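You operate a simulated robot arm through the tools that you are given. There is no shell and no other tool. Be economical: measure what you need, move in short steps, check, and stop when the job is done.

Carry out the task below with a simulated robot arm. There is one attempt and no reset: what you move stays moved.

TASK
Take the flat bar on the top of the blue bench and put it away on the top of the dark steel bench.
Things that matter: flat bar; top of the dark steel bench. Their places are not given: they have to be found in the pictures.

It is judged by the outcome, as a careful person would: the job done as asked, and still so three seconds after it is handed in. It fails if anything else is knocked over, pushed out of place, dropped, spilled or broken.

THE ROBOT
A 6-joint arm with a two-finger parallel gripper, fixed in place. Base frame: the origin is at the foot of the arm, x ahead of it, y to its left, z up; the work surface is at about z = 0. Lengths are in m, angles in rad, forces in N, time in s.
With the tool pointing down near the work surface it reaches from about 0.14 to 0.58 m from the base axis. Its first joint turns from -1.152 to 1.152 rad. Payload 2.1 kg.
Tool frame: the origin (TCP) lies between the finger pads and is the grasp point; the fingertips stand 0.03 m ahead of it; z points along the fingers, y is the line along which they close. The gripper opens to 0.094 m. The fingers are 0.028 m wide and 0.01 m thick; the gripper's body (0.05 by 0.096 m) begins 0.055 m behind the TCP.
Orientation is told as [roll, pitch, yaw] about the base's x, y, z axes, in that order, counted from this pose: with the fingers straight down and closing along the base's y, the tool's x points along the base's -x, its y along +y and its z along -z.

THE INTERFACE
- The arm moves only by the tool play_rows. Its argument "moves" is a list of rows, each an object (a shift or turn left out is 0, a gripper value left out holds the last) with "slide": the shift along the tool's x, y, z in m, a list of three; "rotation": the turn, a rotation vector about the tool's x, y, z in rad, a list of three. In form: [{"slide": [tx, ty, tz], "rotation": [rx, ry, rz]}, ...]. A call has 1 to 12 rows; each row is the pose to reach, as a shift and turn from the pose commanded when the call began, along the tool's axes at that moment. "grip" is the closure, from 0 (fully open) to 1 (shut), set as the call begins (left out, the last holds). A row lasts 0.2 s, in which the tool goes at most 0.05 m and 0.15 rad; a call with a longer step from one row to the next is refused whole, and so is a gripper value outside its range. A pose out of reach is approached as far as the arm can. The call stops where the force on the tool passes 40 N (or 10 N more than at its start, if that is more) or the arm is blocked; 0.2 s more then pass. The fingers move at their own pace (about 0.072 m/s each) and stop on an object; they squeeze with about 40 N. The grip force told is the motor's: it shows also when the fingers shut on nothing. Time passes only in rows, and 0.2 s behind the last, so rows that repeat a pose let the fingers close. It gives the time, the measured TCP pose, the force on the tool (base axes), the opening and the grip force at its end, in the units of the frame above (readings bear some noise).
- Cameras (640 x 400 px; columns grow to the right, rows downward): "scene" is fixed at [0.067, -0.3911, 0.4679]; the picture's right is [0.58, -0.81, 0.00], its down [-0.59, -0.42, -0.69] and it looks along [0.56, 0.40, -0.72] (base axes); focal length 225 px, centre (320, 200). "wrist" rides on the gripper at [-0.037, 0, -0.058] in the tool frame; the picture's right is [0.00, -1.00, 0.00], its down [0.97, 0.00, -0.24] and it looks along [0.24, 0.00, 0.97] (tool axes); focal length 218 px, centre (320, 200).
- grab_frame(camera): a new picture of that camera. No time passes.
- measure_at(camera, pixels): there is no depth. For up to 12 entries [column, row, z] of the newest picture of that camera ("zoom" is the newest enlarged one), the place [x, y] in the base frame at which the ray of that pixel passes the height z, good to about 0.002 m. No time passes.
- zoom(camera, box): a new picture of the part [left, top, right, bottom] of that camera's present view, enlarged. No time passes.
- sign_off(): hands the job in; it is judged then, once.

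Work in short steps. Measure before you move; look again where a grasp or a placing could have gone wrong, and mend it. You have 60 turns and 26 pictures in all, the two below and enlarged ones among them. Open the gripper and draw the arm clear of the work before you hand the job in, unless the task says otherwise; then end with one line.

The tools are called after "Emit:" as name(argument=value, ...) on one line, values as JSON. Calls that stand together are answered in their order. play_rows: Moves the arm, as the interface text tells. Its arguments: {"type":"object","properties":{"moves":{"type":"array","items":{"type":"object","properties":{"slide":{"type":"array","items":{"type":"number"}},"rotation":{"type":"array","items":{"type":"number"}}}}},"grip":{"type":"number"}},"required":["moves"]} The other tools are called the same way: grab_frame (camera) takes a picture; measure_at (camera, pixels) gives the place at which the rays of pixels pass given heights; zoom (camera, box) takes an enlarged picture of a part of a camera's view; sign_off () hands the job in.

At the start:

```text
clock: 0.0
eef_pos: [0.2745, -0.0341, 0.2849]
tool_rot: [0.0, 0.0, 0.0]
wrist_force: [0.5, -0.7, -0.1]
grip_width: 0.0939
gripper_force: 0.1
```

scene: 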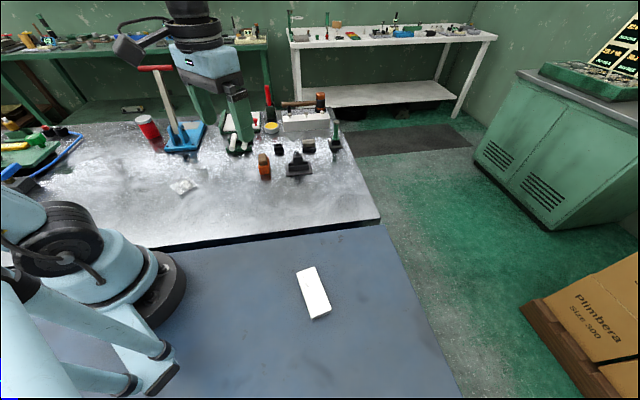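
wrist: 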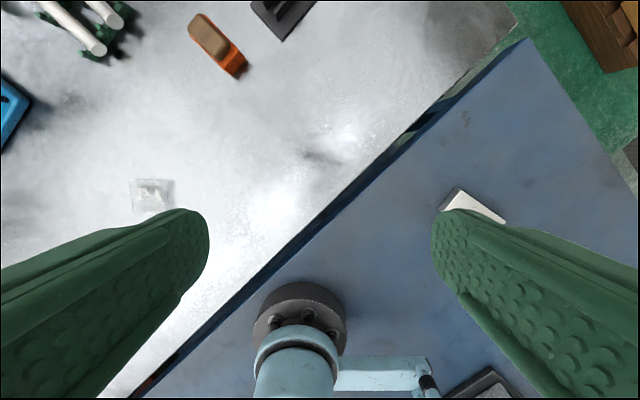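

The white bar is near (313,293) in the scene picture, and the steel bench lies beyond the edge. I'll measure the bar and the bench edge, assuming z=0, and zoom in.

Emit:
zoom(camera="scene", box=[220, 180, 400, 340])

Emit:
measure_at(camera="scene", pixels=[[295, 270, 0.0], [315, 265, 0.0], [332, 311, 0.0], [312, 320, 0.0], [183, 186, 0.0], [265, 178, 0.0], [380, 215, 0.0], [183, 186, 0.05], [265, 178, 0.05], [183, 186, -0.05], [265, 178, -0.05]])

Emit:
measure_at(camera="wrist", pixels=[[150, 195, 0.0], [150, 195, 0.05], [150, 195, -0.05], [238, 72, 0.0], [238, 72, 0.05], [238, 72, -0.05], [456, 189, 0], [505, 222, 0], [525, 38, 0]])

```text
2.50 times, centred on (310, 260) of scene
```

zoom: 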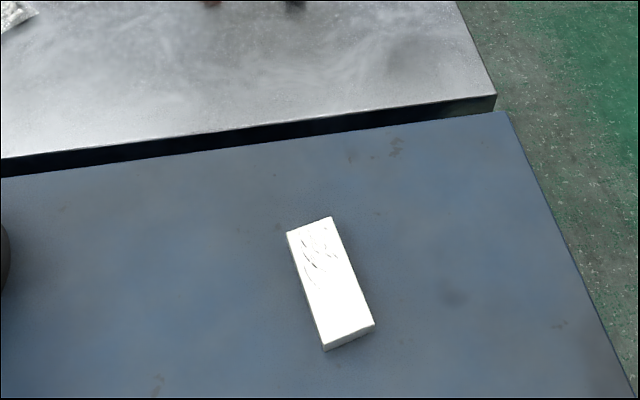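

```text
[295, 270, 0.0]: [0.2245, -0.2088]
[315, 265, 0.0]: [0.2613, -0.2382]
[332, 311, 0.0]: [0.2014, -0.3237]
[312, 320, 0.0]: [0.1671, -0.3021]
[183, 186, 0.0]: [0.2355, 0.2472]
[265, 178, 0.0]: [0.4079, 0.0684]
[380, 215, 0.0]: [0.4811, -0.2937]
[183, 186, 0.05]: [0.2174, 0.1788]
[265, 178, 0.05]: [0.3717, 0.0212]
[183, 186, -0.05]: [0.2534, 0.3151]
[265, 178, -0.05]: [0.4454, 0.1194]
```

```text
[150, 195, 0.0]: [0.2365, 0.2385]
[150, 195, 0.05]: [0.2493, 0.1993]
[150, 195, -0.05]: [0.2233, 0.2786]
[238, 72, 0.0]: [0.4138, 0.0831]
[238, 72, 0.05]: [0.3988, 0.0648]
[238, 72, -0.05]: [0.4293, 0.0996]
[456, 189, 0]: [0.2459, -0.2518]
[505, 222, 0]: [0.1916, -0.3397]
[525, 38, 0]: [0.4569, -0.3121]
```

The packet triangulates to about z=0 on the steel bench. The bar's centre is about (0.214,-0.268), with its long axis about 57° from x. I'll move above it, turning the tool by +0.985 yaw.

Emit:
play_rows(moves=[{"slide": [0.009, -0.033, 0.008], "rotation": [0, 0, -0.14]}, {"slide": [0.017, -0.067, 0.016], "rotation": [0, 0, -0.28]}, {"slide": [0.026, -0.1, 0.024], "rotation": [0, 0, -0.42]}, {"slide": [0.034, -0.134, 0.032], "rotation": [0, 0, -0.56]}, {"slide": [0.043, -0.167, 0.04], "rotation": [0, 0, -0.7]}, {"slide": [0.051, -0.2, 0.05], "rotation": [0, 0, -0.84]}, {"slide": [0.06, -0.234, 0.06], "rotation": [0, 0, -0.985]}, {"slide": [0.06, -0.234, 0.06], "rotation": [0, 0, -0.985]}], grip=0)

Emit:
grab_frame(camera="wrist")

```text
clock: 1.8
eef_pos: [0.2177, -0.2666, 0.2253]
tool_rot: [-0.004, -0.001, 0.987]
wrist_force: [-0.5, -0.2, 0.8]
grip_width: 0.0942
gripper_force: 0.2
```

```text
22 pictures are left
```

wrist: 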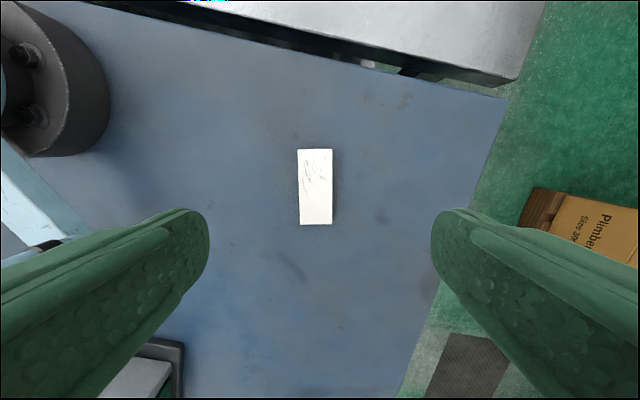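

Next I triangulate the bar's top corners from both views: wrist (298,149), (332,149), (332,224), (299,225), and the matching scene corners. I do the same for the steel bench's edge corner.

Emit:
measure_at(camera="wrist", pixels=[[298, 149, 0.0], [332, 149, 0.0], [332, 224, 0.0], [299, 225, 0.0], [298, 149, -0.05], [332, 149, -0.05], [332, 224, -0.05], [299, 225, -0.05], [518, 79, 0], [518, 79, -0.05], [507, 98, 0], [507, 98, -0.05]])

Emit:
measure_at(camera="scene", pixels=[[296.8, 272.8, 0.0], [314.4, 266.8, 0.0], [331.6, 310, 0.0], [311.2, 317.6, 0.0], [296.8, 272.8, -0.05], [314.4, 266.8, -0.05], [331.6, 310, -0.05], [311.2, 317.6, -0.05], [380.4, 217.6, 0], [380.4, 217.6, -0.05], [384.4, 224.8, 0], [384.4, 224.8, -0.05]])

```text
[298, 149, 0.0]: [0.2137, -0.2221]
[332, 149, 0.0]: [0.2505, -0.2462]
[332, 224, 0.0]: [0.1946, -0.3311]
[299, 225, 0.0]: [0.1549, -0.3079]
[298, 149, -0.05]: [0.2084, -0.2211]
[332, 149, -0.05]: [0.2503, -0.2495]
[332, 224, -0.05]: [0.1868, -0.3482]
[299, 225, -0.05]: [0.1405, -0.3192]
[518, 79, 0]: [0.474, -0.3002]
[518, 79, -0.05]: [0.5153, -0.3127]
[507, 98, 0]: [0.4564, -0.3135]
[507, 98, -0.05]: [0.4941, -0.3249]
```

```text
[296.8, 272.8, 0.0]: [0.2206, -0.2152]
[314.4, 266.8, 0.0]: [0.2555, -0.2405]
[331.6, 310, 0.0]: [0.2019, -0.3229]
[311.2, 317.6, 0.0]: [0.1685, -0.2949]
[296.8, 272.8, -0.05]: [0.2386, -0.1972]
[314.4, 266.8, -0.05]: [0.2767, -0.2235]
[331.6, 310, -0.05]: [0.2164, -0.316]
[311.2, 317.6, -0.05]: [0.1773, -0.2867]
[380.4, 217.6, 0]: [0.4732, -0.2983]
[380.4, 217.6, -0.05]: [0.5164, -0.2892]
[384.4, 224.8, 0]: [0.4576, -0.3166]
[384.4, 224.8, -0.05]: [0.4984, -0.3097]
```

The bar's top is at z≈0.016, with centre ≈(0.206,-0.273), and both bench tops are at z≈0. I'll centre over the bar and descend to about 0.10.

Emit:
play_rows(moves=[{"slide": [0.01, 0.005, 0.03]}, {"slide": [0.01, 0.005, 0.065]}, {"slide": [0.01, 0.005, 0.1]}, {"slide": [0.01, 0.005, 0.125]}, {"slide": [0.01, 0.005, 0.125]}, {"slide": [0.01, 0.005, 0.125]}])

Emit:
grab_frame(camera="wrist")

```text
clock: 3.2
eef_pos: [0.2052, -0.2726, 0.0954]
tool_rot: [-0.002, 0.0, 0.984]
wrist_force: [0.1, 0.2, -0.1]
grip_width: 0.094
gripper_force: 0.0
```

```text
21 pictures are left
```

wrist: 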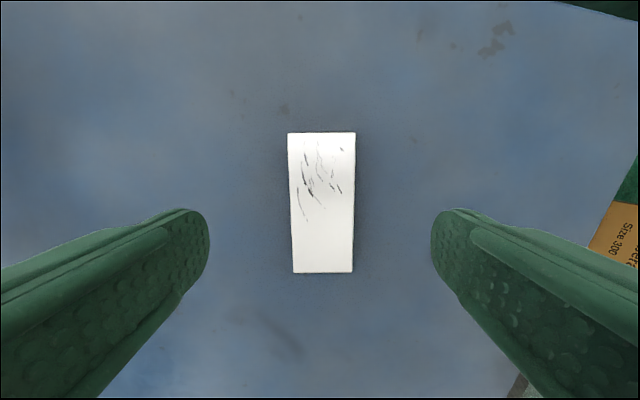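

The bar sits centred between the fingers at columns 288–355. I'll descend to a TCP height of about 0.036.

Emit:
play_rows(moves=[{"slide": [0, 0, 0.025]}, {"slide": [0, 0, 0.045]}, {"slide": [0, 0, 0.058]}, {"slide": [0, 0, 0.058]}, {"slide": [0, 0, 0.058]}])

Emit:
measure_at(camera="wrist", pixels=[[288, 133, 0.016], [355, 133, 0.016], [353, 272, 0.016], [293, 272, 0.016]])

```text
clock: 4.4
eef_pos: [0.2058, -0.2712, 0.0378]
tool_rot: [-0.002, 0.001, 0.984]
wrist_force: [-0.2, 0.6, -0.5]
grip_width: 0.094
gripper_force: 0.1
```

```text
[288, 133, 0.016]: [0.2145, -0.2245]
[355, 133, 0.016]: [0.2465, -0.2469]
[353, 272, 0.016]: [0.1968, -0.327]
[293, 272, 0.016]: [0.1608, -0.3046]
```

The tips are at about 0.008. I'll go 4 mm lower and close on the bar.

Emit:
play_rows(moves=[{"slide": [0, 0, 0.004]}, {"slide": [0, 0, 0.004]}])

Emit:
play_rows(moves=[{}, {}, {}, {}, {}, {}], grip=1)

Emit:
grab_frame(camera="wrist")

```text
clock: 5.0
eef_pos: [0.2052, -0.2711, 0.0341]
tool_rot: [-0.002, 0.001, 0.983]
wrist_force: [0.5, 0.1, -0.1]
grip_width: 0.0938
gripper_force: 0.1
```

```text
clock: 6.4
eef_pos: [0.207, -0.2728, 0.0327]
tool_rot: [-0.002, 0.002, 0.986]
wrist_force: [0.7, -0.4, 0.4]
grip_width: 0.0415
gripper_force: 39.3
```

```text
20 pictures are left
```

wrist: 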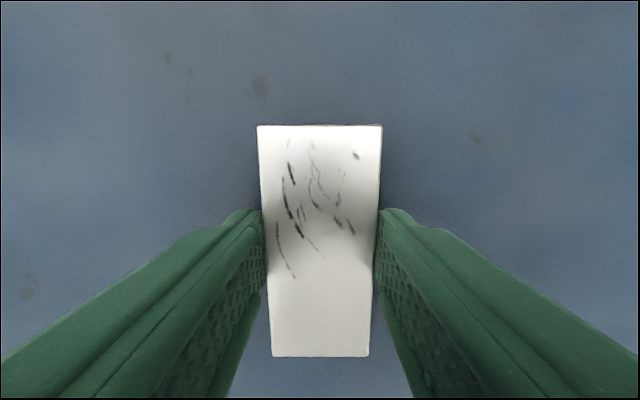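

The grip is good: width 0.0415, 39 N. I'll lift, and measure candidate placing spots and the near edge of the steel bench.

Emit:
play_rows(moves=[{"slide": [0, 0, -0.015]}, {"slide": [0, 0, -0.045]}, {"slide": [0, 0, -0.08]}, {"slide": [0, 0, -0.12]}, {"slide": [0, 0, -0.12]}])

Emit:
grab_frame(camera="scene")

Emit:
measure_at(camera="scene", pixels=[[182, 243, 0], [260, 233, 0], [380, 217, 0], [245, 205, 0], [270, 205, 0], [290, 200, 0], [300, 175, 0], [183, 195, 0], [265, 178, 0]])

```text
clock: 7.6
eef_pos: [0.2056, -0.275, 0.1574]
tool_rot: [0.0, 0.001, 0.985]
wrist_force: [0.3, -0.8, -6.0]
grip_width: 0.0418
gripper_force: 40.1
```

```text
19 pictures are left
```

scene: 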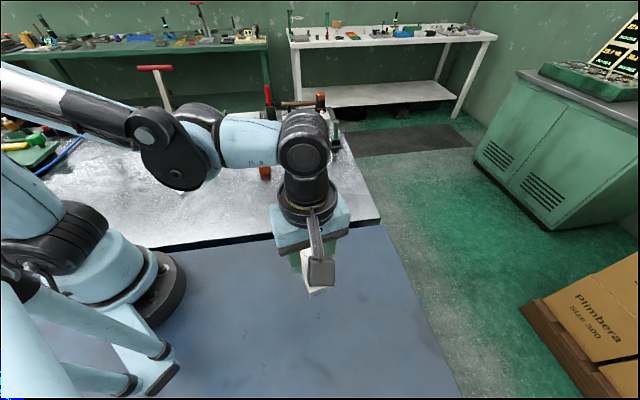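

```text
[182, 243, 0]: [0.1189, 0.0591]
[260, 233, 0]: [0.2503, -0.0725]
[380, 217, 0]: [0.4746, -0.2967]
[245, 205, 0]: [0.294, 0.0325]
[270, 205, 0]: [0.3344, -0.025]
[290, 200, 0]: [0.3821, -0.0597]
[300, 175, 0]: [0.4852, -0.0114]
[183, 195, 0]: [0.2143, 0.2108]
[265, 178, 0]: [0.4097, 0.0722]
```

The steel bench's near edge is the line x+y≈0.178. The spot (0.31, 0.02) is clear, about 0.11 m from that edge and from the orange tool. I'll carry the bar over it at the present height.

Emit:
play_rows(moves=[{"slide": [-0.015, 0.004, 0]}, {"slide": [-0.045, 0.011, 0]}, {"slide": [-0.079, 0.02, 0]}, {"slide": [-0.113, 0.029, 0]}, {"slide": [-0.147, 0.037, 0]}, {"slide": [-0.181, 0.046, 0]}, {"slide": [-0.215, 0.054, 0]}, {"slide": [-0.249, 0.063, 0]}, {"slide": [-0.281, 0.071, 0]}, {"slide": [-0.303, 0.0765, 0]}, {"slide": [-0.303, 0.0765, 0]}, {"slide": [-0.303, 0.0765, 0]}])

Emit:
grab_frame(camera="wrist")

Emit:
grab_frame(camera="scene")

```text
clock: 10.2
eef_pos: [0.311, 0.0219, 0.1557]
tool_rot: [-0.002, -0.002, 0.985]
wrist_force: [-0.4, 0.1, -5.6]
grip_width: 0.0415
gripper_force: 40.2
```

```text
18 pictures are left
```

wrist: 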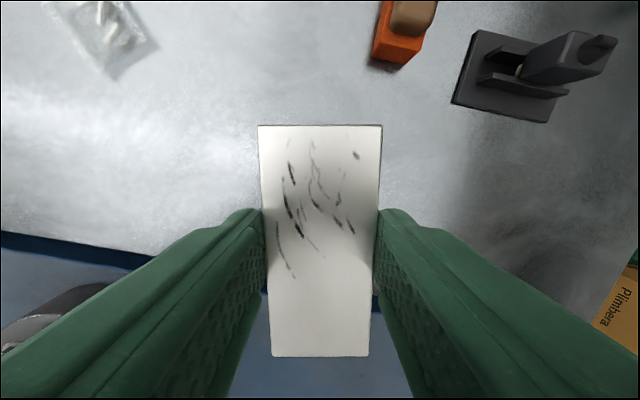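

```text
17 pictures are left
```

scene: 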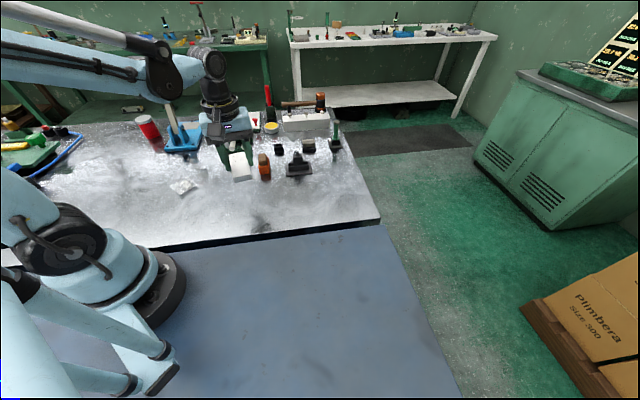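

The spot below looks clear. I'll check the edge and the neighbours in the wrist view before lowering.

Emit:
measure_at(camera="wrist", pixels=[[5, 232, 0], [150, 254, 0], [370, 70, 0], [400, 66, 0], [453, 103, 0], [112, 78, 0], [320, 240, 0]])

Emit:
play_rows(moves=[{"slide": [0, 0, 0.03]}, {"slide": [0, 0, 0.06]}, {"slide": [0, 0, 0.085]}, {"slide": [0, 0, 0.105]}, {"slide": [0, 0, 0.105]}, {"slide": [0, 0, 0.105]}])

```text
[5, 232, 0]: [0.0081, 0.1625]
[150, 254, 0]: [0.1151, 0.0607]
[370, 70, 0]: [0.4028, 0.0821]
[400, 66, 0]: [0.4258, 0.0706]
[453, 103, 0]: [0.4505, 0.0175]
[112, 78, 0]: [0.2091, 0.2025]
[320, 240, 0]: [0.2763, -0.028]
```

```text
clock: 11.6
eef_pos: [0.3097, 0.0199, 0.0494]
tool_rot: [-0.003, 0.0, 0.985]
wrist_force: [0.3, 0.0, -5.5]
grip_width: 0.0417
gripper_force: 40.0
```

The edge and neighbours are confirmed clear. The bar was gripped at a TCP height of about 0.0335 and is now at 0.049, so I'll lower gently and watch the force.

Emit:
play_rows(moves=[{"slide": [0, 0, 0.006]}, {"slide": [0, 0, 0.011]}, {"slide": [0, 0, 0.013]}, {"slide": [0, 0, 0.013]}])

```text
clock: 12.6
eef_pos: [0.3114, 0.0204, 0.0382]
tool_rot: [0.0, -0.001, 0.984]
wrist_force: [-0.8, -0.9, -5.5]
grip_width: 0.0416
gripper_force: 39.6
```

There's no contact yet, so I'll lower in 1 mm steps.

Emit:
play_rows(moves=[{"slide": [0, 0, 0.001]}, {"slide": [0, 0, 0.002]}, {"slide": [0, 0, 0.002]}])

Emit:
zoom(camera="scene", box=[190, 130, 320, 211])

```text
clock: 13.4
eef_pos: [0.3097, 0.021, 0.0365]
tool_rot: [0.0, 0.0, 0.984]
wrist_force: [-0.8, 0.7, -5.5]
grip_width: 0.0416
gripper_force: 39.7
```

```text
4.92 times, centred on (255, 170) of scene
```

zoom: 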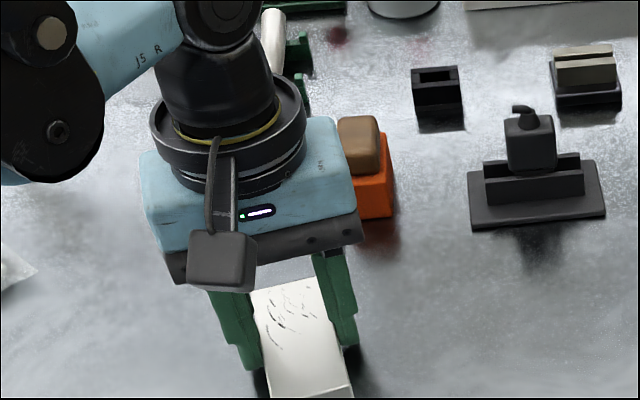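

The force still shows only the weight. I'll keep lowering in 1 mm rows until contact.

Emit:
play_rows(moves=[{"slide": [0, 0, 0.001]}, {"slide": [0, 0, 0.002]}, {"slide": [0, 0, 0.002]}])

Emit:
play_rows(moves=[{"slide": [0, 0, 0.001]}, {"slide": [0, 0, 0.001]}])

```text
clock: 14.2
eef_pos: [0.3091, 0.0215, 0.0355]
tool_rot: [-0.003, 0.0, 0.983]
wrist_force: [-0.5, -0.2, -5.5]
grip_width: 0.0415
gripper_force: 40.4
```

```text
clock: 14.8
eef_pos: [0.3084, 0.0211, 0.0337]
tool_rot: [-0.001, 0.001, 0.984]
wrist_force: [0.0, 1.2, 2.4]
grip_width: 0.0416
gripper_force: 39.9
```

The force rose from -5.5 to +2.4 N, so the bar is resting on the bench. I'll release it and retreat straight up.

Emit:
play_rows(moves=[{}, {}, {}, {}], grip=0)

Emit:
play_rows(moves=[{"slide": [0, 0, -0.02]}, {"slide": [0, 0, -0.06]}, {"slide": [0, 0, -0.1]}, {"slide": [0, 0, -0.14]}, {"slide": [0, 0, -0.17]}, {"slide": [0, 0, -0.2]}, {"slide": [0, 0, -0.2]}])

Emit:
grab_frame(camera="wrist")

Emit:
grab_frame(camera="scene")

```text
clock: 15.8
eef_pos: [0.3094, 0.0214, 0.0342]
tool_rot: [-0.002, 0.0, 0.984]
wrist_force: [-0.5, 0.4, -0.4]
grip_width: 0.0938
gripper_force: 0.0
```

```text
clock: 17.4
eef_pos: [0.3092, 0.0233, 0.2308]
tool_rot: [-0.003, 0.0, 0.985]
wrist_force: [0.3, -0.8, 0.5]
grip_width: 0.0938
gripper_force: 0.1
```

```text
15 pictures are left
```

wrist: 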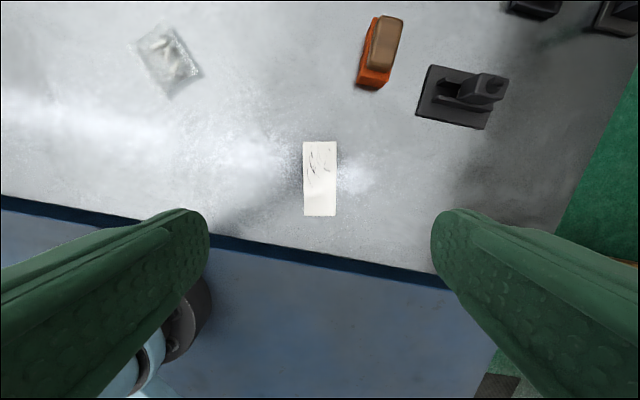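

```text
14 pictures are left
```

scene: 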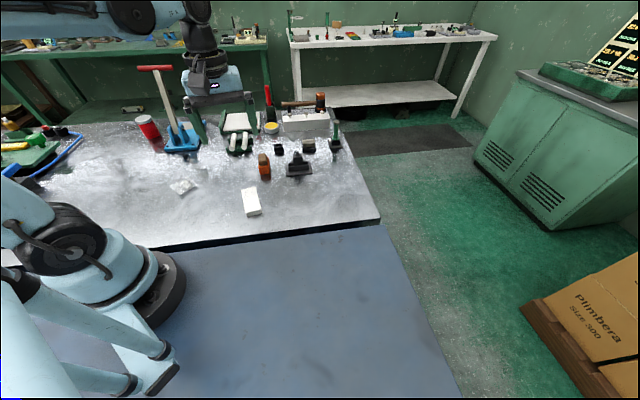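

The bar lies flat on the steel bench near (251,201) in the scene picture. Nothing else has been disturbed, and the gripper is open and clear, so I'm handing the job in.

Emit:
sign_off()

```text
The job is handed in.
```

The flat bar now lies flat on top of the dark steel bench, clear of the edge and the other items, and the arm is open and drawn back.
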